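You operate a simulated robot arm through the tools that you are given. There is no shell and no other tool. Be economical: measure what you need, move in short steps, check, and stop when the job is done.

Carry out the task below with a simulated robot arm. There is one attempt and no reset: what you move stays moved.

JOB
Fetch the seal size on the order card from the seals drawer, then lock up again.
Fine: the box goes on top of the parts cabinet; drawer shut, lock switch back at lock. Set down upright: what you pick out. Where these are worked on the way, their far stop is far enough and under half their travel is too little: seals drawer.
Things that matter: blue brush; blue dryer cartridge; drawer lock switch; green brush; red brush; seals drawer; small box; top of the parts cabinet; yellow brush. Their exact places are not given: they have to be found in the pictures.

It is judged by the outcome, as a careful person would: the job done as asked, and still so three seconds after it is handed in. It fails if anything else is knocked over, pushed out of place, dropped, spilled or broken. Lids that push on must go on centred and level and be pressed home; caps that screw on are set level and turned clockwise until they are tight.

ROBOT AND FRAMES
A 6-joint arm with a fingered hand on a trunk, on a base that drives. Base frame: it is fixed to the floor where the robot stands at the start and does not move with it; the origin is under the middle of the robot, x ahead of it, y to its left, z up; the surface under the hand at the start is at about z = 0.9. Lengths are in m, angles in rad, forces in N, time in s.
With the tool pointing down near the work surface it reaches from about 0.24 to 0.56 m from the robot's upright axis, wherever it stands. Its first joint turns from -2.897 to 2.897 rad. Places, roughly: drawer lock switch [0.3, 0, 0.8]; seals drawer [0.4, 0.2, 0.6]; top of the parts cabinet [0.5, 0.1, 0.9]. Payload 3.1 kg.
Tool frame: the origin (TCP) lies between the finger pads and is the grasp point; the fingertips stand 0.022 m ahead of it; z points along the fingers, y is the line along which they close. The gripper opens to 0.132 m. The gripper's body begins 0.06 m behind the TCP. The gripper is a hand of 4 fingers: y runs from the thumb to the fingers, the wrist lies at [0, 0, -0.218] in the tool frame, and closing takes about 1.5 s.
Orientation is that of the tool frame in the base frame, as a unit quaternion [w, x, y, z]. With the fingers straight down and closing along the base's y, the tool's x points along the base's -x, its y along +y and its z along -z.

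CONTROLS
- The arm moves only by the tool play_rows. Its argument "targets" is a list of rows, each a list of 2 entries, a list of its own where there are three numbers: the shift along the tool's x, y, z in m, then the turn, a rotation vector about the tool's x, y, z in rad. In form: [[[tx, ty, tz], [rx, ry, rz]], ...]. A call has 1 to 12 rows; each row is the pose to reach, as a shift and turn from the pose commanded when the call began, along the tool's axes at that moment. "claw" is the finger opening in m, from 0 to 0.132, set as the call begins (left out, the last holds). Each row takes 0.2 s and may step no farther than 0.05 m and 0.15 rad from the row before; otherwise, or with a gripper value out of range, the whole call is refused. Where a pose cannot be reached the arm comes as near as it can. A force on the tool above 40 N (or 10 N above the force at the start of the call, whichever is more), or a blocked arm, ends the call early, and 0.2 s more pass. Each finger travels about 0.153 m/s and halts on what it meets, pressing with about 28 N; the grip force reading is that of the motor and also rises with nothing between the fingers. The clock runs only during rows and for 0.2 s after the last one: add rows that repeat a pose to give the fingers time. The reply holds the time, the measured pose of the TCP, the force on the tool along the base axes, the opening and the grip force, in the units named above and with some noise, with the torque about the TCP (base axes, N m) and any sound that the robot's microphone picked up, and new pictures: "views" is both (left out), scene, wrist or none.
- Cameras (640 x 400 px; columns grow to the right, rows downward): "scene" is now at [-0.0061, 0.1272, 1.6233]; the picture's right is [-0.35, -0.94, 0.00], its down [-0.87, 0.32, -0.37] and it looks along [0.35, -0.13, -0.93] (base axes); focal length 291 px, centre (320, 200). "wrist" rides on the gripper at [0.053, -0.053, -0.084] in the tool frame; the picture's right is [0.71, 0.71, 0.00], its down [-0.53, 0.53, -0.67] and it looks along [-0.47, 0.47, 0.74] (tool axes); focal length 247 px, centre (320, 200).
- raise_lower(by): slides the trunk up (or, below 0, down) by that many m; the arm and the scene camera ride with it, the base frame stays. It gives what a move gives, with no picture.
- base_move(legs): drives the robot by 1 to 6 legs, each [ahead, left, turn to the left] in m, m and rad, along the robot's own axes; the way and the turn of a leg run together, so that a leg with both is an arc; at most 1.5 m and 3.142 rad a leg. The arm and the cameras ride along, it lands a little off, and it stops where it bumps. It gives what a move gives, and a new picture of the scene camera.
- finger_targets(finger1, finger2, finger3, thumb_bend): sets how far each is bent, from 0 (flat) to 1 (curled in); at 0.3 the hand is open as for a grip, at 0.7 the pads meet at the TCP. One left out holds its place. A second passes; each finger stops where it meets its share of the squeeze, and holds until it gets a number again. A gripper value or a shape takes the hand back. It gives what a move gives, with no picture; readings hold the bend of each and the force on the fingers (four entries, about 0 where the hand has none), thumb and palm.
- hand_shape(shape): the hand has 4 fingers and takes this shape, open, in about a second: jaw (thumb against the fingers, like two jaws); tri (thumb and two fingers); tip (a fingertip pinch); poke (one finger out to press); point (the index stretched); flat (the hand flat); cup (the hand cupped); fist (a fist). The gripper value then closes the fingers along that shape, each until it touches; the sizes above hold for jaw. It gives what a move gives, with no picture.
- turn_head(pan, tilt): turns the head with the scene camera to pan (to the left, within 2.705 rad either way) and tilt (down, from -0.506 to 1.204), counted from straight ahead of the robot. It gives what a move gives, and a new picture of the scene camera.
- pixel_to_xyz(camera, pixels): for up to 12 pixels [column, row] of the newest picture of that camera ("zoom" is the newest enlarged one), the place [x, y, z] in the base frame of the surface seen there, good to about 0.003 m. No time passes.
- enlarge(camera, box): a new picture of the part [left, top, right, bottom] of that camera's present view, enlarged. No time passes.
- close_job(): hands the job in; it is judged then, once.

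Work in short steps. Measure before you move; look again where a grasp or a placing could have gone wrong, and mend it. You have 80 turns and 260 pictures in all, those below and enlarged ones among them. Open the gripper and draw the arm clear of the work before you hand the job in, unless the task says otherwise; then end with one line.

The tools are called after "Request:" as name(argument=value, ...) on one line, values as JSON. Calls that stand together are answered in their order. play_rows: Moves the arm, as the interface text tells. Its arguments: {"type":"object","properties":{"targets":{"type":"array"},"claw":{"type":"number"},"views":{"type":"string","enum":["both","scene","wrist","none"]}},"required":["targets"]} The other tools are called the same way: raise_lower (by) slides the trunk up or down; hand_shape (shape) gives the hand a shape; finger_targets (finger1, finger2, finger3, thumb_bend) moves the fingers one by one; base_move (legs) drives the base; turn_head (pan, tilt) turns the head that bears the scene camera; pixel_to_xyz (camera, pixels) gives the place of the surface under pixels of a picture; enlarge (camera, box) takes an enlarged picture of a part of a camera's view; close_job () hands the job in.

At the start:

```text
time: 0.0
position: [0.3878, 0.0864, 1.1289]
orientation: [0.0, -0.001, 1.0, 0.0]
contact_force: [-0.2, -0.4, -0.3]
wrist_torque: [0.01, 0.0, 0.01]
grip_width: 0.1318
gripper_force: 0.1
shape: jaw
bend: [0.3, 0.3, 0.3, 0.3]
finger forces: [0.0, 0.0, 0.1, 0.1, 0.0, 0.0]
trunk travel left (down, up): [-0.325, 0.061]
robot x, y, heading: [0.0009, -0.0002, -0.002]
head pan, tilt: [-0.353, 1.189]
```

scene: 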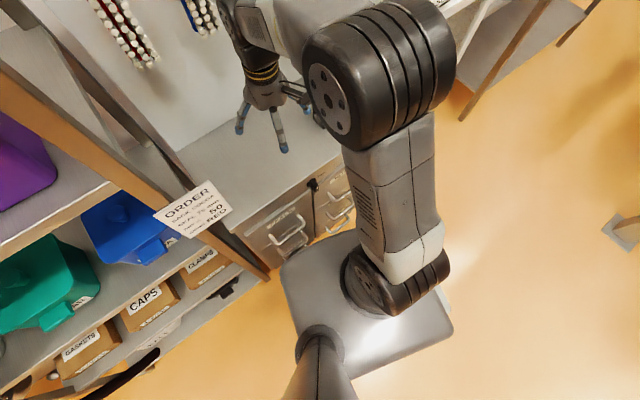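
wrist: 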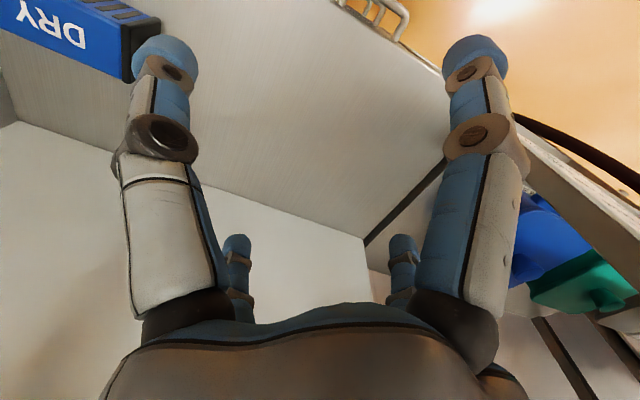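

The order card is at about (195,208) in the scene view. I enlarge it and the drawer fronts.

Request:
enlarge(camera="scene", box=[140, 170, 250, 240])

Request:
enlarge(camera="scene", box=[230, 150, 360, 260])

Request:
turn_head(pan=0.0, tilt=0.9)

```text
5.71 times, centred on (195, 205) of scene
```

zoom: 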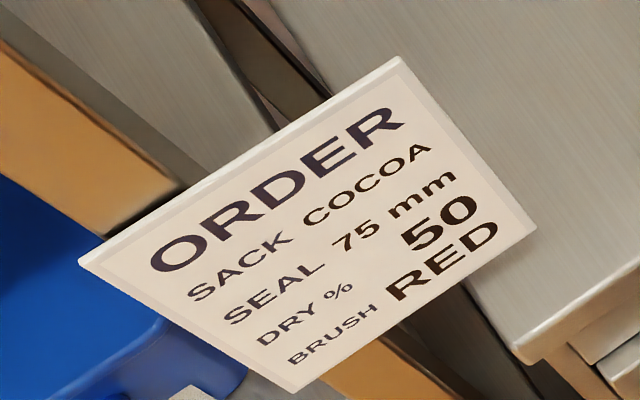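

```text
3.64 times, centred on (295, 205) of scene
```

zoom: 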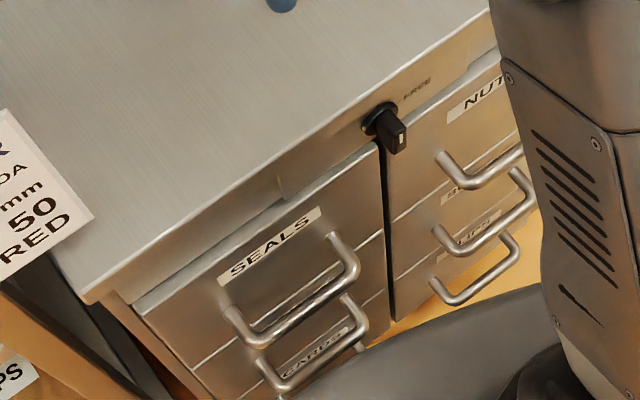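

```text
time: 0.8
position: [0.3882, 0.0862, 1.1292]
orientation: [0.0, 0.0, 1.0, -0.001]
contact_force: [0.2, -0.6, 0.3]
wrist_torque: [0.0, 0.01, -0.03]
grip_width: 0.1319
gripper_force: 0.1
shape: jaw
bend: [0.3, 0.3, 0.3, 0.3]
finger forces: [0.0, 0.0, 0.1, 0.1, 0.1, 0.0]
trunk travel left (down, up): [-0.325, 0.061]
robot x, y, heading: [0.0027, -0.002, -0.002]
head pan, tilt: [0.0, 0.901]
```

scene: 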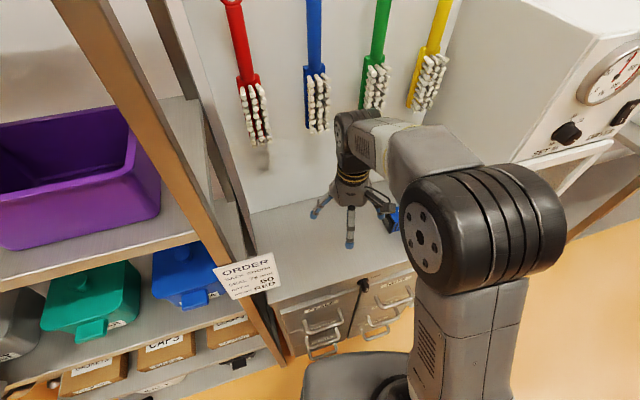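

The card asks for SEAL 75 mm. The lock switch is at (362,285). I enlarge that area and the cabinet front to measure.

Request:
enlarge(camera="scene", box=[270, 240, 430, 340])

Request:
pixel_to_xyz(camera="scene", pixels=[[280, 298], [410, 265], [300, 230], [362, 285], [340, 322], [307, 335], [245, 275], [355, 215], [400, 205]])

```text
4.00 times, centred on (350, 290) of scene
```

zoom: 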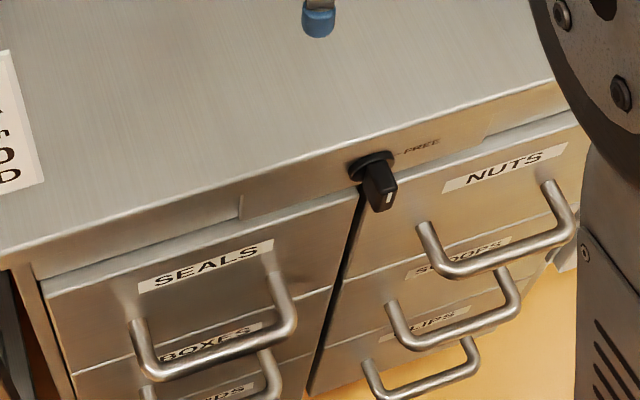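

```text
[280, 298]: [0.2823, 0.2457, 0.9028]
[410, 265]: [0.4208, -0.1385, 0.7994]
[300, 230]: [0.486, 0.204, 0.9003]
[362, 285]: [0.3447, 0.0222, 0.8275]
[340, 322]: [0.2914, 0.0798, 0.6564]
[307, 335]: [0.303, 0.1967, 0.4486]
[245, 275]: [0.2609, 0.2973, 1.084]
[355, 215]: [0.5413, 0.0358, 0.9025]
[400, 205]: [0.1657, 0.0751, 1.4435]
```

I measure switch, handle and front-face points in the enlarged picture.

Request:
pixel_to_xyz(camera="zoom", pixels=[[100, 225], [520, 95], [378, 165], [385, 207], [380, 185], [145, 350], [200, 372], [290, 318], [80, 300], [330, 225], [480, 200], [365, 175]])

Request:
pixel_to_xyz(camera="scene", pixels=[[320, 318], [325, 329], [310, 333], [250, 262], [235, 335], [277, 310], [395, 215], [270, 240], [225, 255]])

```text
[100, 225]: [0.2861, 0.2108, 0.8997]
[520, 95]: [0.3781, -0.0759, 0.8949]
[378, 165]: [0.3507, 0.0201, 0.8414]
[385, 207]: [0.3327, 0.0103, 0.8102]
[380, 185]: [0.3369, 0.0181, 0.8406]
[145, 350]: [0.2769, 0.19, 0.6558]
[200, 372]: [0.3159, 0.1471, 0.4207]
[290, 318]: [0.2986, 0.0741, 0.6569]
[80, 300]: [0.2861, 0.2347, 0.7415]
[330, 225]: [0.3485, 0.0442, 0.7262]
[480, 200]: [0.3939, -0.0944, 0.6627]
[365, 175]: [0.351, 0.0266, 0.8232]
```

```text
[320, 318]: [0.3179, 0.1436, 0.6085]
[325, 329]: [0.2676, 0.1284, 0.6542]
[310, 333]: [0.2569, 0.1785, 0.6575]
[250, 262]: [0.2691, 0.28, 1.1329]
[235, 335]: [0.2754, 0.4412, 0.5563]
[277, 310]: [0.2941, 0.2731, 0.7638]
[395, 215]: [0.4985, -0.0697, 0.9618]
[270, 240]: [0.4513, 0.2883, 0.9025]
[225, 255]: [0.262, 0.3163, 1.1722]
```

Seal size is 75 mm. The cabinet front is yawed about 0.32 rad and the drawer will come towards the robot, so I will have to back off. I check what is behind and right of me first.

Request:
turn_head(pan=2.6, tilt=0.7)

Request:
turn_head(pan=-2.2, tilt=0.7)

Request:
turn_head(pan=-1.0, tilt=0.8)

```text
time: 3.2
position: [0.3881, 0.0873, 1.1278]
orientation: [0.0, 0.0, 1.0, 0.001]
contact_force: [-0.8, 1.1, 0.6]
wrist_torque: [0.03, 0.0, -0.02]
grip_width: 0.1317
gripper_force: 0.0
shape: jaw
bend: [0.3, 0.3, 0.3, 0.3]
finger forces: [0.0, 0.0, 0.0, 0.0, 0.1, 0.0]
trunk travel left (down, up): [-0.325, 0.061]
robot x, y, heading: [-0.0005, -0.0034, -0.001]
head pan, tilt: [2.601, 0.7]
```

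scene: 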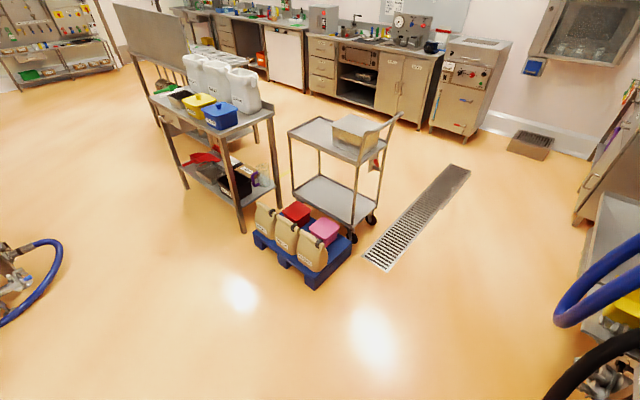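

```text
time: 7.0
position: [0.3877, 0.0872, 1.1284]
orientation: [0.001, -0.001, 1.0, 0.001]
contact_force: [-0.4, 0.5, -0.1]
wrist_torque: [0.03, 0.0, -0.01]
grip_width: 0.1321
gripper_force: 0.1
shape: jaw
bend: [0.3, 0.3, 0.3, 0.3]
finger forces: [0.0, 0.0, 0.0, 0.0, 0.0, 0.1]
trunk travel left (down, up): [-0.325, 0.061]
robot x, y, heading: [0.0002, 0.0035, -0.004]
head pan, tilt: [-2.201, 0.7]
```

scene: 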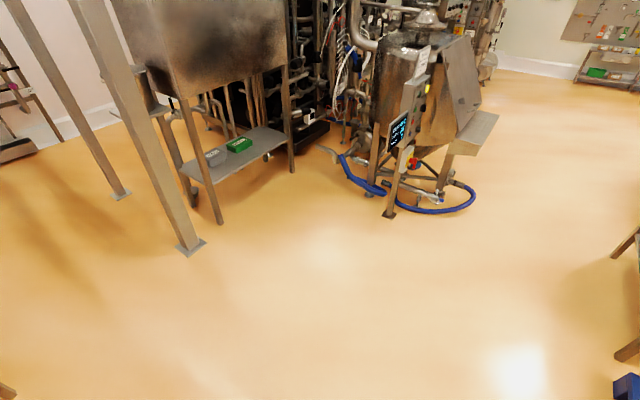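

```text
time: 8.4
position: [0.3879, 0.086, 1.1293]
orientation: [0.001, 0.0, 1.0, 0.001]
contact_force: [-0.4, -0.5, -0.3]
wrist_torque: [0.01, -0.01, 0.01]
grip_width: 0.1319
gripper_force: 0.1
shape: jaw
bend: [0.3, 0.3, 0.3, 0.3]
finger forces: [0.0, 0.0, 0.0, 0.0, 0.0, 0.1]
trunk travel left (down, up): [-0.325, 0.061]
robot x, y, heading: [-0.0025, 0.0013, -0.004]
head pan, tilt: [-1.0, 0.799]
```

scene: 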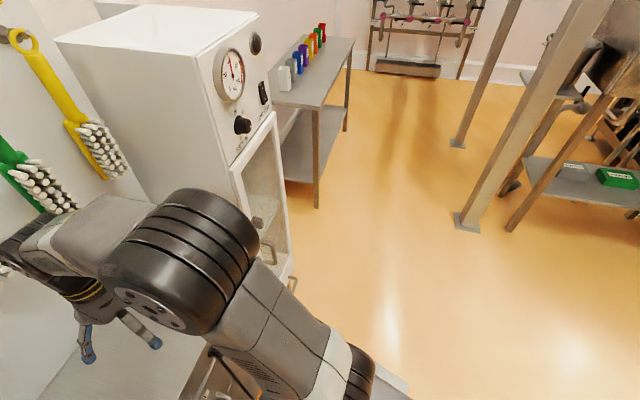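

Space behind and to the right is clear. I back off and to the right so as to face the cabinet front squarely, then look at it.

Request:
base_move(legs=[[-0.19, -0.257, 0], [0, 0, 0.318]])

Request:
turn_head(pan=0.15, tilt=0.85)

```text
time: 11.5
position: [0.1522, -0.0543, 1.1286]
orientation: [-0.001, -0.159, 0.987, 0.0]
contact_force: [-0.7, -0.5, -0.2]
wrist_torque: [-0.01, -0.03, 0.01]
grip_width: 0.132
gripper_force: 0.2
shape: jaw
bend: [0.3, 0.3, 0.3, 0.3]
finger forces: [0.0, 0.0, 0.0, 0.0, 0.0, 0.0]
trunk travel left (down, up): [-0.325, 0.061]
robot x, y, heading: [-0.1859, -0.2585, 0.319]
head pan, tilt: [-1.0, 0.799]
```

scene: 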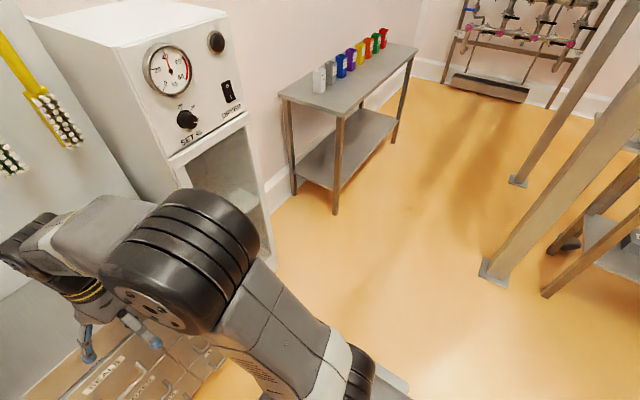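

```text
time: 12.9
position: [0.1507, -0.0537, 1.1278]
orientation: [0.0, -0.158, 0.987, 0.0]
contact_force: [-0.3, -0.5, -0.3]
wrist_torque: [-0.02, 0.0, -0.01]
grip_width: 0.1319
gripper_force: 0.1
shape: jaw
bend: [0.3, 0.3, 0.3, 0.3]
finger forces: [0.1, 0.1, 0.0, 0.0, 0.1, 0.0]
trunk travel left (down, up): [-0.325, 0.061]
robot x, y, heading: [-0.1863, -0.2548, 0.319]
head pan, tilt: [0.15, 0.85]
```

scene: 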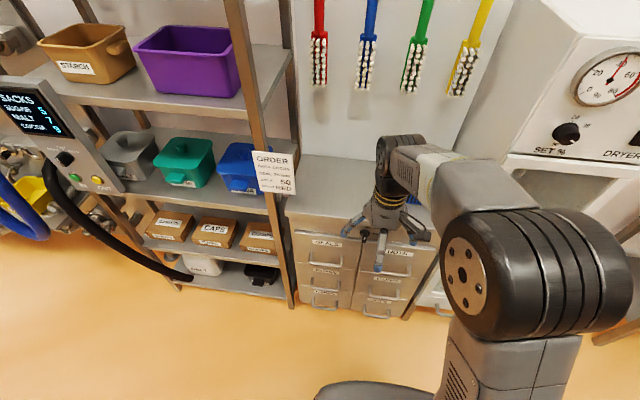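

The hand covers the switch area around (365,235). I enlarge the drawers and the switch.

Request:
enlarge(camera="scene", box=[280, 190, 440, 320])

Request:
enlarge(camera="wrist", box=[0, 0, 640, 400])

```text
3.08 times, centred on (360, 255) of scene
```

zoom: 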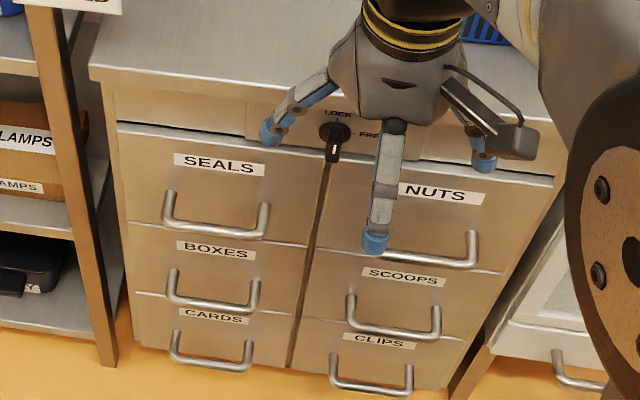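

```text
1.00 times, centred on (320, 200) of wrist (not enlarged: the box is as wide or as high as the picture)
```

zoom: 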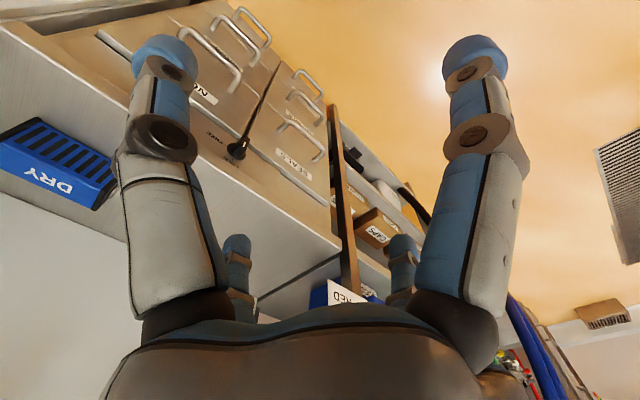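

LOCK is marked at the top of the switch and FREE to its right. I turn the hand to point horizontally at the cabinet, still high up, and shift 0.12 m forward.

Request:
play_rows(targets=[[[-0.01, 0, 0], [0, -0.143, 0]], [[-0.02, 0, 0], [0, -0.286, 0]], [[-0.03, 0, 0], [0, -0.428, 0]], [[-0.04, 0, 0], [0, -0.571, 0]], [[-0.05, 0, 0], [0, -0.714, 0]], [[-0.06, 0, 0], [0, -0.857, 0]], [[-0.07, 0, 0], [0, -1.0, 0]], [[-0.08, 0, 0], [0, -1.142, 0]], [[-0.09, 0, 0], [0, -1.285, 0]], [[-0.1, 0, 0], [0, -1.428, 0]], [[-0.11, 0, 0], [0, -1.571, 0]], [[-0.11, 0, 0], [0, -1.571, 0]]], views="both")

```text
time: 15.5
position: [0.2568, -0.0187, 1.1279]
orientation: [0.699, -0.112, 0.697, 0.113]
contact_force: [-0.4, 0.3, 0.2]
wrist_torque: [0.0, -0.02, 0.01]
grip_width: 0.1319
gripper_force: 0.0
shape: jaw
bend: [0.3, 0.3, 0.3, 0.3]
finger forces: [0.0, 0.0, 0.0, 0.0, 0.0, 0.0]
trunk travel left (down, up): [-0.325, 0.061]
robot x, y, heading: [-0.1831, -0.2586, 0.319]
head pan, tilt: [0.15, 0.85]
```

scene: 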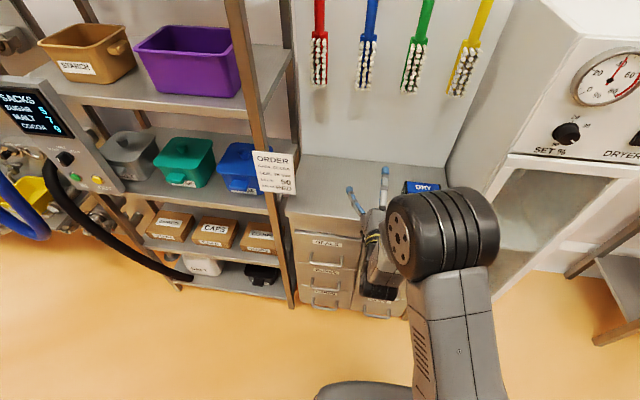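
wrist: 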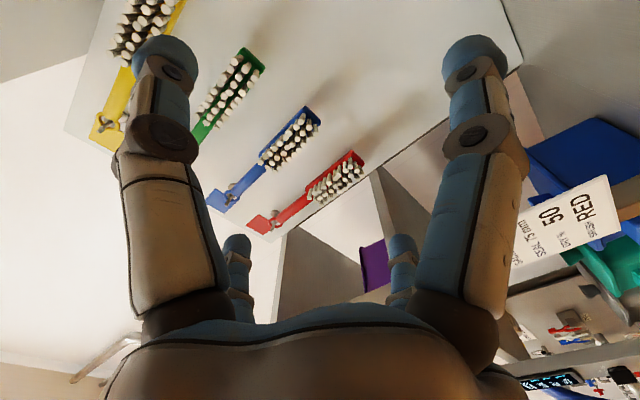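

Pose reached. I draw back 0.06 m and lower the trunk so the hand is level with the switch.

Request:
play_rows(targets=[[[0, 0, -0.03], [0, 0, 0]], [[0, 0, -0.06], [0, 0, 0]]], views="none")

Request:
raise_lower(by=-0.29)

Request:
turn_head(pan=0.25, tilt=0.75)

Request:
enlarge(camera="wrist", box=[0, 0, 640, 400])

```text
time: 16.1
position: [0.1994, -0.0385, 1.1276]
orientation: [0.698, -0.113, 0.698, 0.113]
contact_force: [-0.6, -0.3, 0.3]
wrist_torque: [0.0, 0.06, -0.03]
grip_width: 0.132
gripper_force: 0.1
shape: jaw
bend: [0.3, 0.3, 0.3, 0.3]
finger forces: [0.0, 0.0, 0.0, 0.1, 0.0, 0.1]
trunk travel left (down, up): [-0.325, 0.061]
robot x, y, heading: [-0.19, -0.2573, 0.318]
head pan, tilt: [0.15, 0.85]
```

```text
time: 19.0
position: [0.1996, -0.04, 0.8372]
orientation: [0.698, -0.113, 0.698, 0.113]
contact_force: [-0.6, 0.1, 0.4]
wrist_torque: [-0.01, 0.02, -0.01]
grip_width: 0.1321
gripper_force: 0.1
shape: jaw
bend: [0.3, 0.3, 0.3, 0.3]
finger forces: [0.1, 0.1, 0.0, 0.0, 0.1, 0.1]
trunk travel left (down, up): [-0.035, 0.351]
robot x, y, heading: [-0.1876, -0.259, 0.324]
head pan, tilt: [0.15, 0.85]
```

```text
time: 19.7
position: [0.2008, -0.0375, 0.8365]
orientation: [0.698, -0.113, 0.698, 0.112]
contact_force: [0.2, 0.3, -0.4]
wrist_torque: [0.01, -0.02, -0.02]
grip_width: 0.1319
gripper_force: 0.1
shape: jaw
bend: [0.3, 0.3, 0.3, 0.3]
finger forces: [0.1, 0.0, 0.0, 0.1, 0.0, 0.0]
trunk travel left (down, up): [-0.035, 0.351]
robot x, y, heading: [-0.1895, -0.2551, 0.322]
head pan, tilt: [0.25, 0.75]
```

scene: 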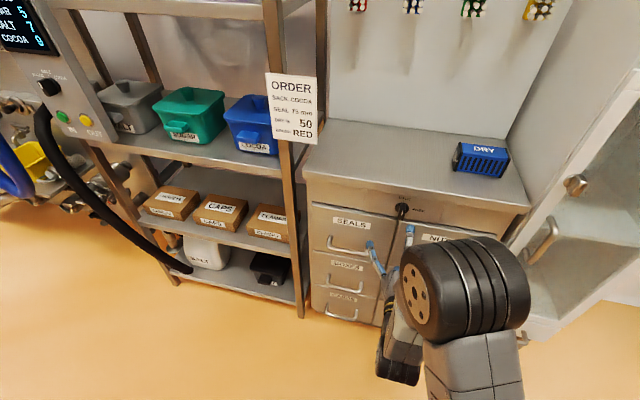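

```text
1.00 times, centred on (320, 200) of wrist (not enlarged: the box is as wide or as high as the picture)
```

zoom: 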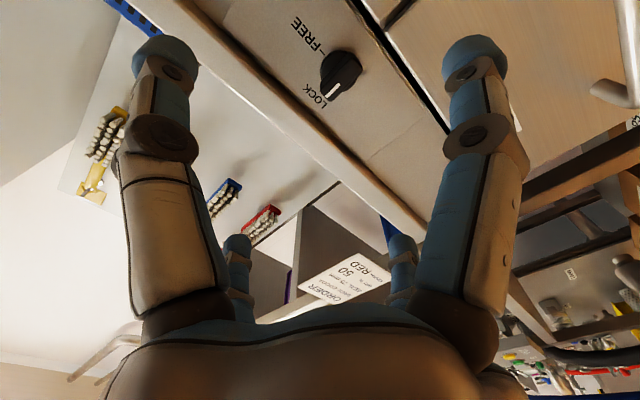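

The pointer's white mark is at LOCK. I measure the knob in both pictures.

Request:
enlarge(camera="wrist", box=[270, 10, 430, 110])

Request:
pixel_to_xyz(camera="wrist", pixels=[[335, 85], [330, 95], [350, 65], [322, 62], [358, 68], [310, 70], [370, 95], [345, 55]])

Request:
enlarge(camera="scene", box=[350, 180, 450, 250])

```text
4.00 times, centred on (350, 60) of wrist
```

zoom: 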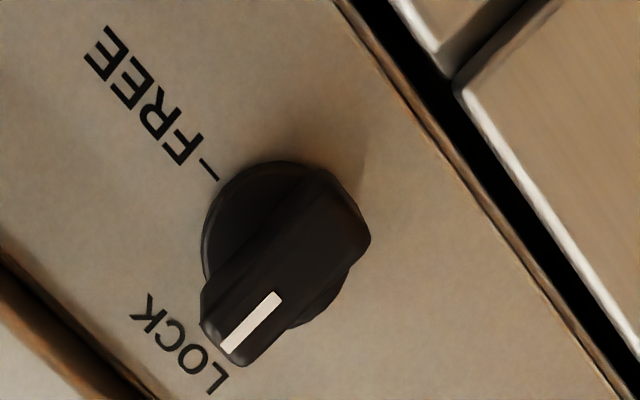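

```text
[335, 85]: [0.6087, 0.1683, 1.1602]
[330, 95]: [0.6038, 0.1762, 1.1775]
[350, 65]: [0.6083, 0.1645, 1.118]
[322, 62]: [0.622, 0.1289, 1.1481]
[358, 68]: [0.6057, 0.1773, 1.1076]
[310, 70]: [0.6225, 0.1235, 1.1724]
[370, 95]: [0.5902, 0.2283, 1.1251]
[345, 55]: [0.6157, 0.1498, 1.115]
```

```text
5.71 times, centred on (400, 215) of scene
```

zoom: 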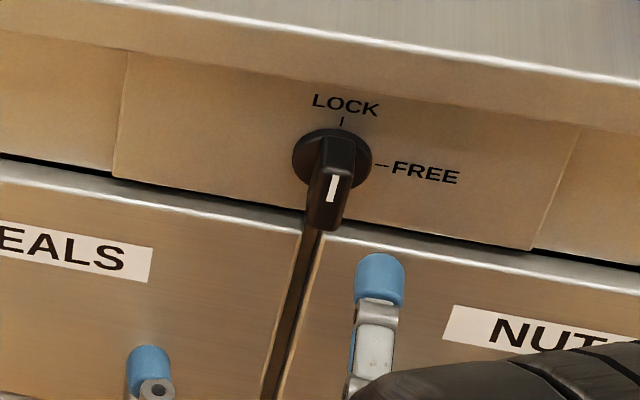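

The wrist depth came from an old picture, so I measure the knob in this newest zoom instead.

Request:
pixel_to_xyz(camera="zoom", pixels=[[331, 190], [325, 215], [335, 150], [308, 150], [345, 195], [330, 80], [250, 170], [450, 190], [380, 280], [150, 365], [362, 165]])

```text
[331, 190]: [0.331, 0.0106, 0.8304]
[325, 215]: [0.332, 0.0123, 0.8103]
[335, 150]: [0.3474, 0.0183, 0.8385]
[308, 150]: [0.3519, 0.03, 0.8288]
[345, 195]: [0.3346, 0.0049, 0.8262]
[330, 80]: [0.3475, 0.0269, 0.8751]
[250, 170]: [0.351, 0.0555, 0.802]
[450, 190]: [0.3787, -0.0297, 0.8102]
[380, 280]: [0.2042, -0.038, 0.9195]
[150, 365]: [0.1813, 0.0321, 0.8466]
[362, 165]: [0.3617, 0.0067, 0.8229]
```

The knob's blade front is near (0.331, 0.011, 0.826), and the hand is a four-finger radial claw. I advance to just short of the knob with the claw partly closed and look.

Request:
play_rows(claw=0.08, targets=[[[0.006, 0.002, 0.03], [0, 0, 0]], [[0.0125, 0.004, 0.06], [0, 0, 0]], [[0.0125, 0.004, 0.08], [0, 0, 0]], [[0.0125, 0.004, 0.08], [0, 0, 0]]], views="both")

Request:
enlarge(camera="scene", box=[350, 180, 450, 250])

```text
time: 20.7
position: [0.2761, -0.0084, 0.8237]
orientation: [0.698, -0.113, 0.698, 0.113]
contact_force: [0.0, 0.0, -0.2]
wrist_torque: [0.01, 0.0, -0.04]
grip_width: 0.0807
gripper_force: 0.1
shape: jaw
bend: [0.31, 0.31, 0.31, 0.7]
finger forces: [0.1, 0.0, 0.0, 0.0, 0.0, 0.0]
trunk travel left (down, up): [-0.035, 0.351]
robot x, y, heading: [-0.189, -0.258, 0.318]
head pan, tilt: [0.25, 0.75]
```

scene: 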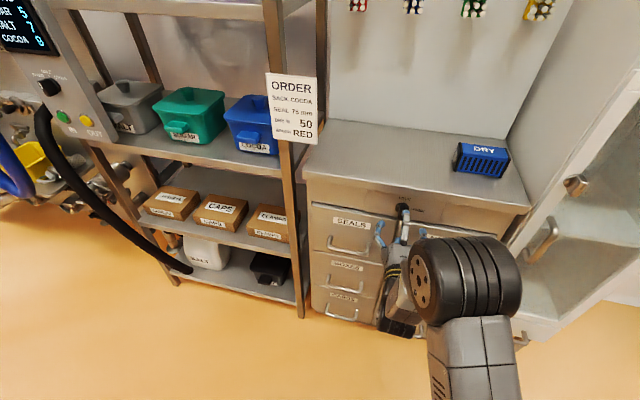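
wrist: 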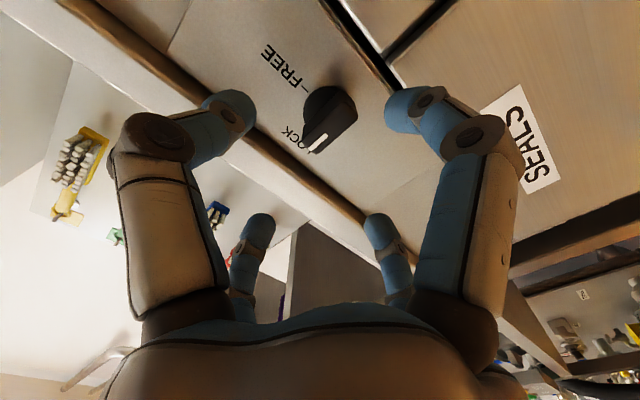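

```text
5.71 times, centred on (400, 215) of scene
```

zoom: 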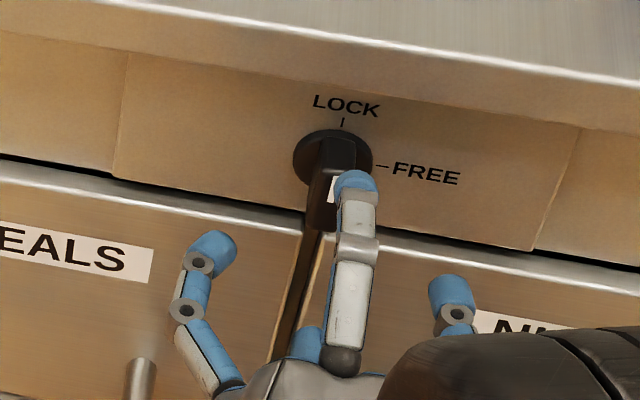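

I cross-check the knob centre with the fresh wrist picture.

Request:
enlarge(camera="wrist", box=[250, 60, 410, 160])

Request:
pixel_to_xyz(camera="wrist", pixels=[[318, 145], [335, 125], [350, 110], [325, 95], [318, 105], [335, 85], [300, 115], [370, 130], [228, 105], [410, 110], [350, 120], [340, 118]])

```text
4.00 times, centred on (330, 110) of wrist
```

zoom: 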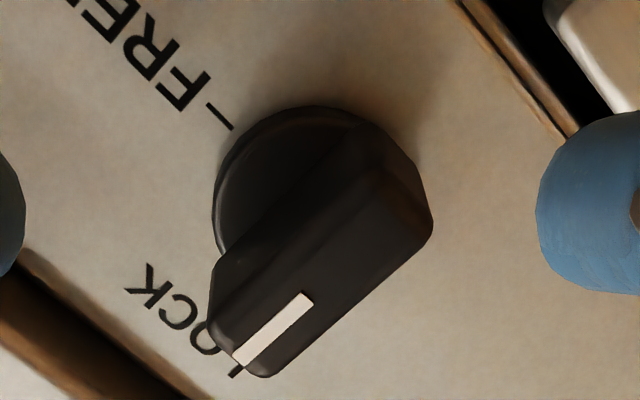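

```text
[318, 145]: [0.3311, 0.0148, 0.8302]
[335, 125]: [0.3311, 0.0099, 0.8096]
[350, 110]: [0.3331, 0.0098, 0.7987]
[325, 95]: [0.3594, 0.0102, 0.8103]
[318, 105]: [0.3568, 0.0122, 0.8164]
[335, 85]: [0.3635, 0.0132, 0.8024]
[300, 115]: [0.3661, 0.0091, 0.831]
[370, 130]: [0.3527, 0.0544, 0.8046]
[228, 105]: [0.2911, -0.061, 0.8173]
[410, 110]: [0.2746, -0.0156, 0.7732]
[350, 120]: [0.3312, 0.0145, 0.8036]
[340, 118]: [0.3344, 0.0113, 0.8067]
```

The blade spans z 0.799–0.830 with centre near (0.331, 0.012, 0.814), so I go 11 mm lower and 2 mm left, advance 0.052 m, then close.

Request:
play_rows(targets=[[[0.011, 0.002, 0.0], [0, 0, 0]], [[0.011, 0.002, 0.025], [0, 0, 0]], [[0.011, 0.002, 0.052], [0, 0, 0]], [[0.011, 0.002, 0.052], [0, 0, 0]]], views="wrist")

Request:
play_rows(claw=0.0, targets=[[[0, 0, 0], [0, 0, 0]], [[0, 0, 0], [0, 0, 0]], [[0, 0, 0], [0, 0, 0]], [[0, 0, 0], [0, 0, 0]], [[0, 0, 0], [0, 0, 0]], [[0, 0, 0], [0, 0, 0]]], views="wrist")

Request:
enlarge(camera="scene", box=[350, 180, 450, 250])

```text
time: 21.7
position: [0.3232, 0.0091, 0.8147]
orientation: [0.698, -0.112, 0.698, 0.112]
contact_force: [-0.5, 0.7, 0.2]
wrist_torque: [0.02, -0.02, 0.0]
grip_width: 0.0802
gripper_force: 0.0
shape: jaw
bend: [0.31, 0.31, 0.31, 0.7]
finger forces: [0.0, 0.0, 0.0, 0.0, 0.0, 0.0]
trunk travel left (down, up): [-0.035, 0.351]
robot x, y, heading: [-0.1856, -0.2565, 0.323]
head pan, tilt: [0.25, 0.75]
```

wrist: 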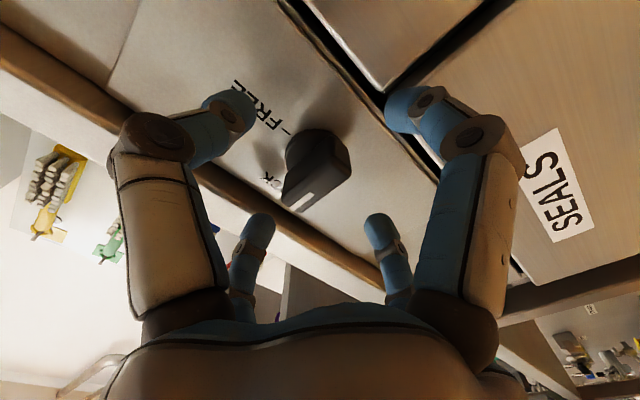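

```text
time: 23.1
position: [0.3238, 0.0084, 0.8139]
orientation: [0.698, -0.113, 0.698, 0.113]
contact_force: [4.7, 1.5, 0.8]
wrist_torque: [0.02, -0.04, -0.05]
grip_width: 0.0176
gripper_force: 28.5
shape: jaw
bend: [0.77, 0.74, 0.79, 0.7]
finger forces: [24.6, 24.5, 25.2, 0.0, 25.0, 0.0]
trunk travel left (down, up): [-0.035, 0.351]
robot x, y, heading: [-0.1891, -0.2578, 0.319]
head pan, tilt: [0.25, 0.75]
```

wrist: 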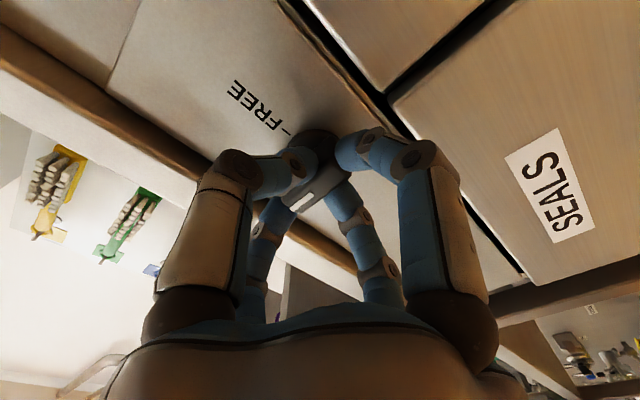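

```text
5.71 times, centred on (400, 215) of scene
```

zoom: 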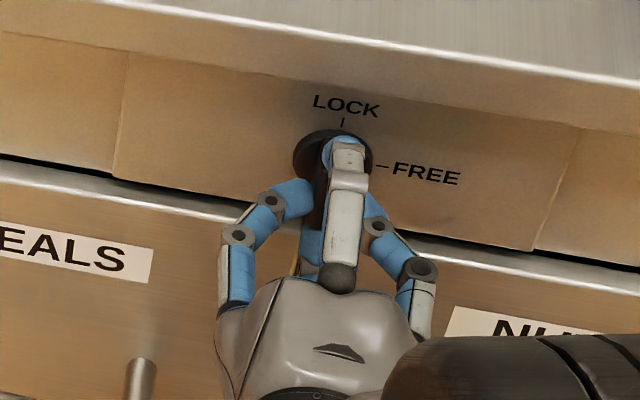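

All four fingers hold the knob. I turn it clockwise about the tool axis by 1.57 rad to FREE.

Request:
play_rows(targets=[[[0, 0, 0], [0, 0, 0.143]], [[0, 0, 0], [0, 0, 0.286]], [[0, 0, 0], [0, 0, 0.428]], [[0, 0, 0], [0, 0, 0.571]], [[0, 0, 0], [0, 0, 0.714]], [[0, 0, 0], [0, 0, 0.857]], [[0, 0, 0], [0, 0, 1.0]], [[0, 0, 0], [0, 0, 1.142]], [[0, 0, 0], [0, 0, 1.285]], [[0, 0, 0], [0, 0, 1.428]], [[0, 0, 0], [0, 0, 1.571]]], views="wrist")

Request:
enlarge(camera="scene", box=[350, 180, 450, 250])

```text
time: 25.5
position: [0.3223, 0.0122, 0.8169]
orientation: [0.427, 0.398, 0.581, 0.567]
contact_force: [1.8, 23.3, 22.0]
wrist_torque: [0.04, -0.39, 0.31]
grip_width: 0.0172
gripper_force: 28.0
shape: jaw
bend: [0.76, 0.73, 0.79, 0.7]
finger forces: [29.9, 30.2, 23.8, 0.0, 22.4, 0.0]
trunk travel left (down, up): [-0.035, 0.351]
robot x, y, heading: [-0.1893, -0.2568, 0.32]
head pan, tilt: [0.25, 0.75]
```

wrist: 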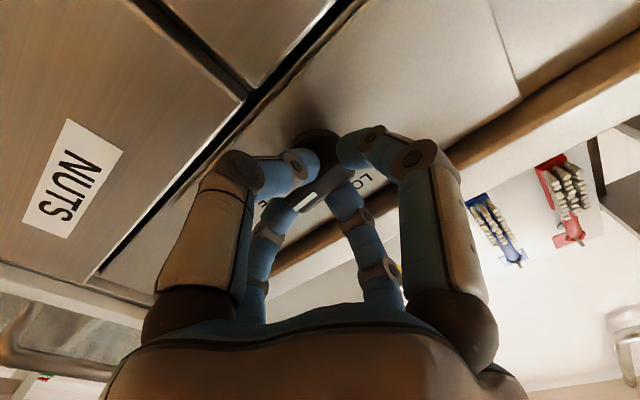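

```text
5.71 times, centred on (400, 215) of scene
```

zoom: 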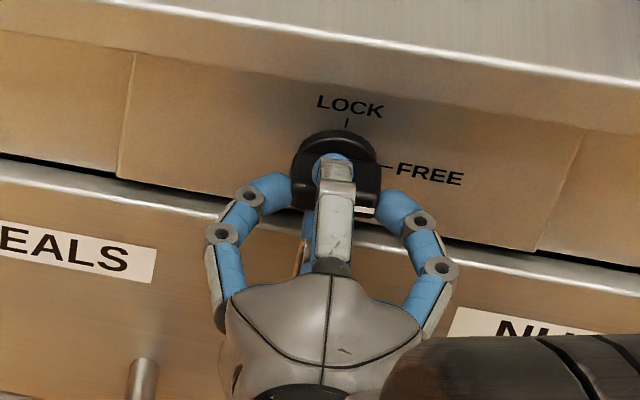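

The knob now lies towards FREE (white end at right). I release, draw back and look.

Request:
play_rows(claw=0.1, targets=[[[0, 0, 0], [0, 0, 0]], [[0, 0, 0], [0, 0, 0]], [[0, 0, 0], [0, 0, 0]], [[0, 0, -0.03], [0, 0, 0]], [[0, 0, -0.07], [0, 0, 0]], [[0, 0, -0.11], [0, 0, 0]]], views="wrist")

Request:
enlarge(camera="scene", box=[300, 180, 460, 280])

```text
time: 26.9
position: [0.2374, 0.0085, 0.8525]
orientation: [0.425, 0.411, 0.58, 0.559]
contact_force: [0.0, 0.0, -0.6]
wrist_torque: [-0.03, -0.01, 0.0]
grip_width: 0.0998
gripper_force: 0.0
shape: jaw
bend: [0.26, 0.26, 0.26, 0.54]
finger forces: [0.0, 0.1, 0.1, 0.0, 0.0, 0.1]
out of reach, approached as far as the arm can: row 4, 5, 6
trunk travel left (down, up): [-0.035, 0.351]
robot x, y, heading: [-0.1886, -0.2552, 0.323]
head pan, tilt: [0.25, 0.75]
```

wrist: 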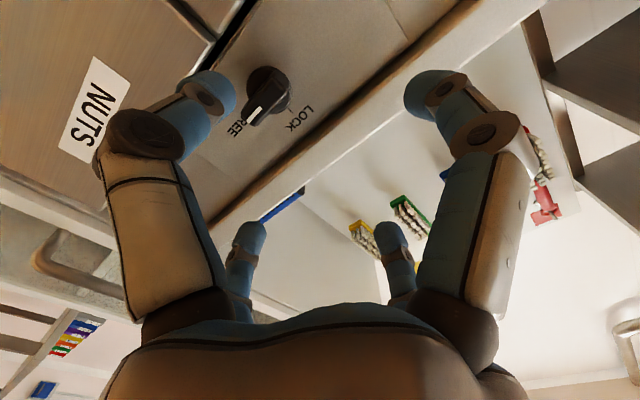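

```text
4.00 times, centred on (380, 230) of scene
```

zoom: 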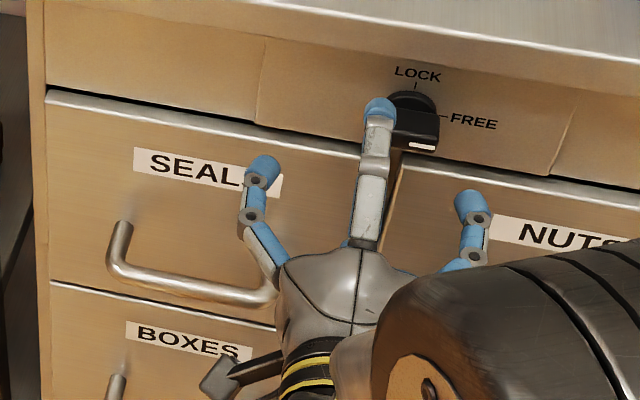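

The switch is at FREE. I measure the SEALS handle in this zoom.

Request:
pixel_to_xyz(camera="zoom", pixels=[[112, 262], [130, 275], [160, 282], [200, 290], [240, 297], [268, 290], [122, 230], [70, 130], [65, 270], [340, 180], [270, 270], [100, 200]])

```text
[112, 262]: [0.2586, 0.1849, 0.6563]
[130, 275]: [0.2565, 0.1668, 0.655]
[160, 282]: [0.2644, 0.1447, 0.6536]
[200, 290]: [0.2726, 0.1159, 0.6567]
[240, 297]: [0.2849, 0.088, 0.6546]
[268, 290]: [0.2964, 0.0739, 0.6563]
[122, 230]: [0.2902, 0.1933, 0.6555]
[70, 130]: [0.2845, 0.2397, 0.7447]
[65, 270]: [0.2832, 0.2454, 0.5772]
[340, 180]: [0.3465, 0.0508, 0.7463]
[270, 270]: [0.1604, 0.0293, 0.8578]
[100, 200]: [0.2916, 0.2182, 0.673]
```

The bar centre is about (0.274, 0.132, 0.653) and 44 mm off the face. I move the hand left and down in front of it, rolled to 45° so two fingers go above and two below the bar.

Request:
play_rows(targets=[[[0.022, -0.027, 0.002], [0, 0, -0.131]], [[0.044, -0.054, 0.004], [0, 0, -0.262]], [[0.066, -0.081, 0.005], [0, 0, -0.393]], [[0.088, -0.108, 0.007], [0, 0, -0.524]], [[0.11, -0.135, 0.009], [0, 0, -0.655]], [[0.132, -0.1625, 0.0105], [0, 0, -0.785]], [[0.132, -0.1625, 0.0105], [0, 0, -0.785]]], views="both")

Request:
enlarge(camera="scene", box=[290, 190, 450, 290])

```text
time: 28.5
position: [0.2069, 0.1388, 0.6886]
orientation: [0.602, 0.162, 0.688, 0.371]
contact_force: [0.5, -0.8, -0.4]
wrist_torque: [0.0, -0.01, 0.01]
grip_width: 0.0999
gripper_force: 0.0
shape: jaw
bend: [0.26, 0.26, 0.26, 0.54]
finger forces: [0.0, 0.0, 0.0, 0.0, 0.0, 0.0]
trunk travel left (down, up): [-0.035, 0.351]
robot x, y, heading: [-0.1866, -0.2575, 0.322]
head pan, tilt: [0.25, 0.75]
```

scene: 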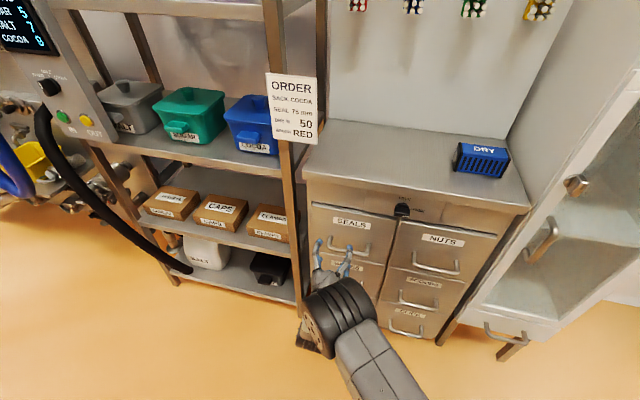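
wrist: 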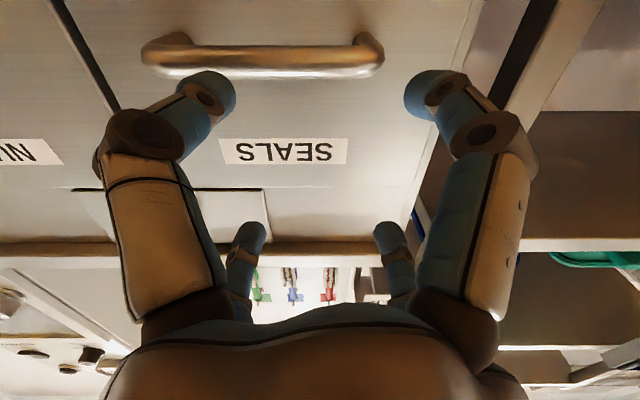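

```text
4.00 times, centred on (370, 240) of scene
```

zoom: 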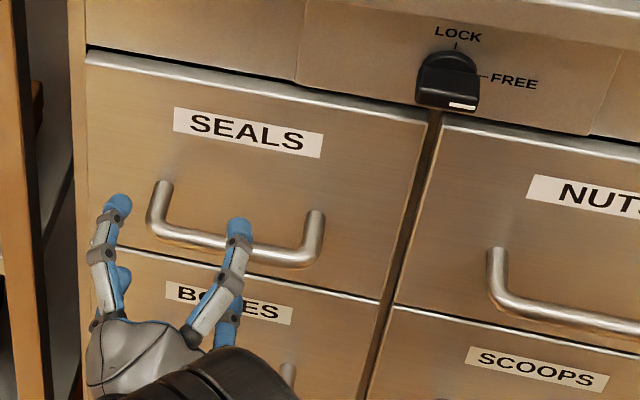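

I verify the bar's place from the fresh wrist picture.

Request:
pixel_to_xyz(camera="wrist", pixels=[[262, 72], [262, 60], [262, 50], [150, 50], [375, 55], [210, 62], [320, 62]])

```text
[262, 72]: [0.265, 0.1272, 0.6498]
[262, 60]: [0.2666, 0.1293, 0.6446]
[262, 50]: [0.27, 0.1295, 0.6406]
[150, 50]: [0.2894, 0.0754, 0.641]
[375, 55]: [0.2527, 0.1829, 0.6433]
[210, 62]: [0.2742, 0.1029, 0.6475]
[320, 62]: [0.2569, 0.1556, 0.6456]
```

The bar centre is near (0.273, 0.131, 0.647). I align right 28 mm and down 42 mm, then advance 60 mm.

Request:
play_rows(claw=0.085, targets=[[[0.005, -0.025, 0], [0, 0, 0]], [[0.0096, -0.0492, 0], [0, 0, 0]], [[0.0096, -0.0492, 0.02], [0, 0, 0]], [[0.0096, -0.0492, 0.04], [0, 0, 0]], [[0.0096, -0.0492, 0.058], [0, 0, 0]], [[0.0096, -0.0492, 0.058], [0, 0, 0]]], views="wrist")

Request:
enlarge(camera="scene", box=[290, 190, 450, 290])

```text
time: 29.9
position: [0.2707, 0.1286, 0.6465]
orientation: [0.602, 0.164, 0.688, 0.371]
contact_force: [0.3, 0.2, 0.7]
wrist_torque: [0.02, 0.01, 0.01]
grip_width: 0.0858
gripper_force: 0.1
shape: jaw
bend: [0.3, 0.3, 0.3, 0.7]
finger forces: [0.0, 0.1, 0.1, 0.0, 0.1, 0.1]
trunk travel left (down, up): [-0.035, 0.351]
robot x, y, heading: [-0.1859, -0.2569, 0.317]
head pan, tilt: [0.25, 0.75]
```

wrist: 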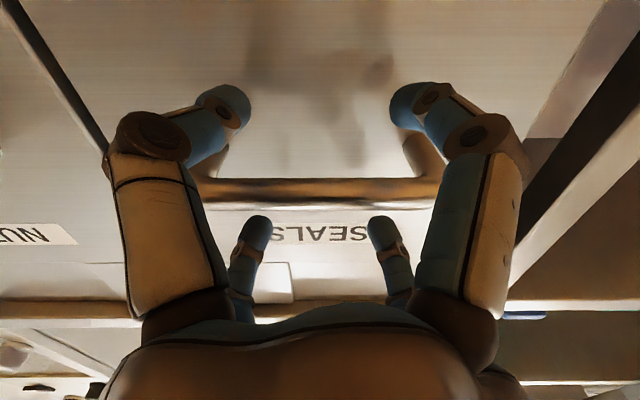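

```text
4.00 times, centred on (370, 240) of scene
```

zoom: 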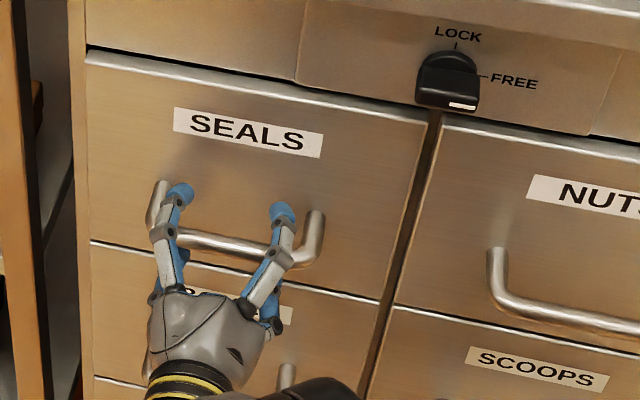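

The fingers straddle the bar, two above and two below, between the handle's legs. I close on it.

Request:
play_rows(claw=0.0, targets=[[[0, 0, 0], [0, 0, 0]], [[0, 0, 0], [0, 0, 0]], [[0, 0, 0], [0, 0, 0]], [[0, 0, 0], [0, 0, 0]], [[0, 0, 0], [0, 0, 0]], [[0, 0, 0], [0, 0, 0]]], views="wrist")

```text
time: 31.3
position: [0.2715, 0.1299, 0.6454]
orientation: [0.602, 0.164, 0.689, 0.37]
contact_force: [6.9, -1.5, -5.8]
wrist_torque: [0.02, 0.02, 0.0]
grip_width: 0.0077
gripper_force: 27.9
shape: jaw
bend: [0.73, 0.72, 0.73, 0.64]
finger forces: [0.1, 0.1, 0.2, 0.0, 24.3, 0.0]
trunk travel left (down, up): [-0.035, 0.351]
robot x, y, heading: [-0.1911, -0.2563, 0.317]
head pan, tilt: [0.25, 0.75]
```

wrist: 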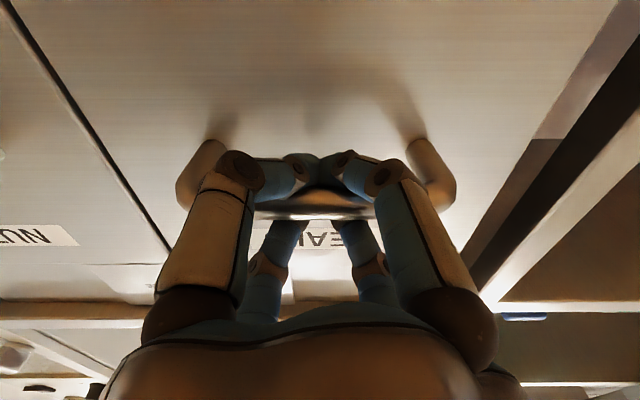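

The fingers have hooked around the bar. I pull 0.08 m with the arm as a test.

Request:
play_rows(targets=[[[0, 0, -0.015], [0, 0, 0]], [[0, 0, -0.03], [0, 0, 0]], [[0, 0, -0.045], [0, 0, 0]], [[0, 0, -0.06], [0, 0, 0]], [[0, 0, -0.08], [0, 0, 0]]], views="scene")

```text
time: 32.5
position: [0.1935, 0.1044, 0.6468]
orientation: [0.601, 0.164, 0.688, 0.371]
contact_force: [0.6, -0.1, -8.7]
wrist_torque: [0.08, 0.0, 0.01]
grip_width: 0.0075
gripper_force: 28.6
shape: jaw
bend: [0.73, 0.72, 0.73, 0.73]
finger forces: [0.1, 0.1, 0.2, 0.0, 1.6, 0.0]
trunk travel left (down, up): [-0.035, 0.351]
robot x, y, heading: [-0.1894, -0.2591, 0.325]
head pan, tilt: [0.25, 0.75]
```

scene: 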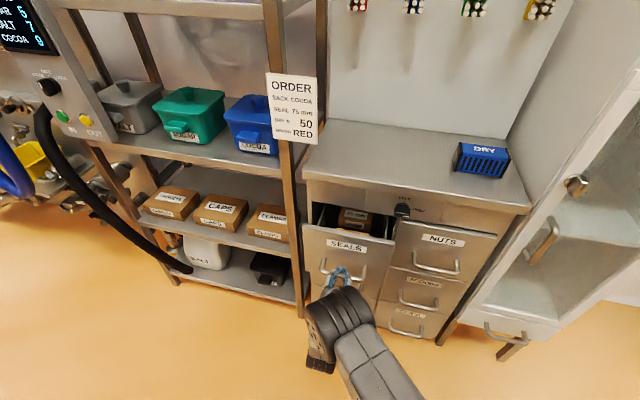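

The drawer slides out and boxes show inside. I continue the pull by backing the base 0.14 m.

Request:
base_move(legs=[[-0.14, 0, 0]])

```text
time: 33.8
position: [0.0613, 0.0603, 0.6466]
orientation: [0.602, 0.163, 0.688, 0.371]
contact_force: [0.5, -0.2, -8.7]
wrist_torque: [0.09, 0.04, -0.02]
grip_width: 0.0072
gripper_force: 28.3
shape: jaw
bend: [0.73, 0.72, 0.73, 0.73]
finger forces: [0.1, 0.0, 0.1, 0.1, 3.0, 0.1]
trunk travel left (down, up): [-0.035, 0.351]
robot x, y, heading: [-0.3213, -0.3037, 0.318]
head pan, tilt: [0.25, 0.75]
```

scene: 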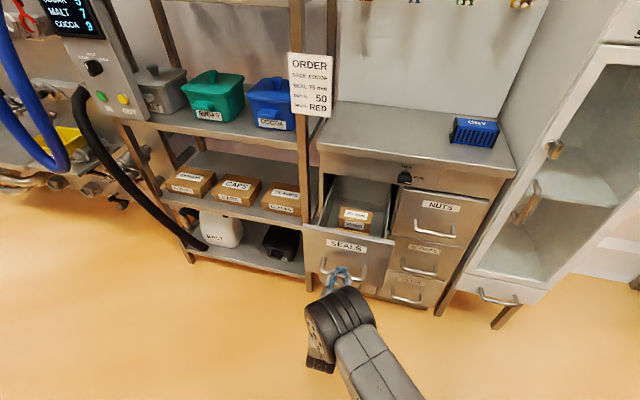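

Now open 0.22 m and free of resistance. I look at the boxes in the drawer.

Request:
enlarge(camera="scene", box=[310, 160, 420, 250])

Request:
base_move(legs=[[-0.06, 0, 0]])

Request:
enlarge(camera="scene", box=[310, 150, 420, 250])

```text
4.44 times, centred on (365, 205) of scene
```

zoom: 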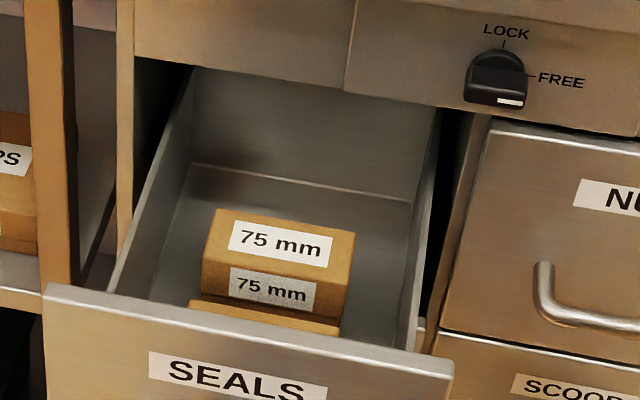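

```text
time: 34.8
position: [0.0032, 0.0422, 0.6475]
orientation: [0.602, 0.164, 0.688, 0.371]
contact_force: [0.7, 0.4, -7.2]
wrist_torque: [0.06, -0.02, 0.0]
grip_width: 0.0072
gripper_force: 27.7
shape: jaw
bend: [0.73, 0.72, 0.73, 0.65]
finger forces: [0.0, 0.0, 0.0, 0.0, 3.7, 0.2]
trunk travel left (down, up): [-0.035, 0.351]
robot x, y, heading: [-0.3796, -0.3246, 0.321]
head pan, tilt: [0.25, 0.75]
```

scene: 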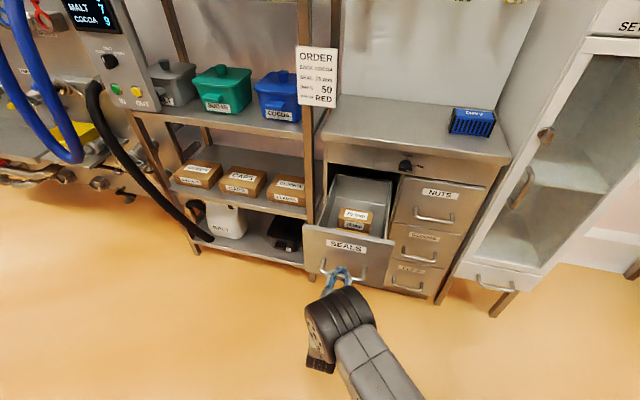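

```text
4.00 times, centred on (365, 200) of scene
```

zoom: 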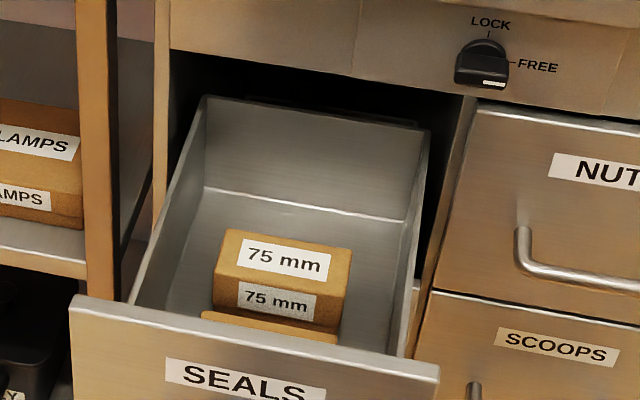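

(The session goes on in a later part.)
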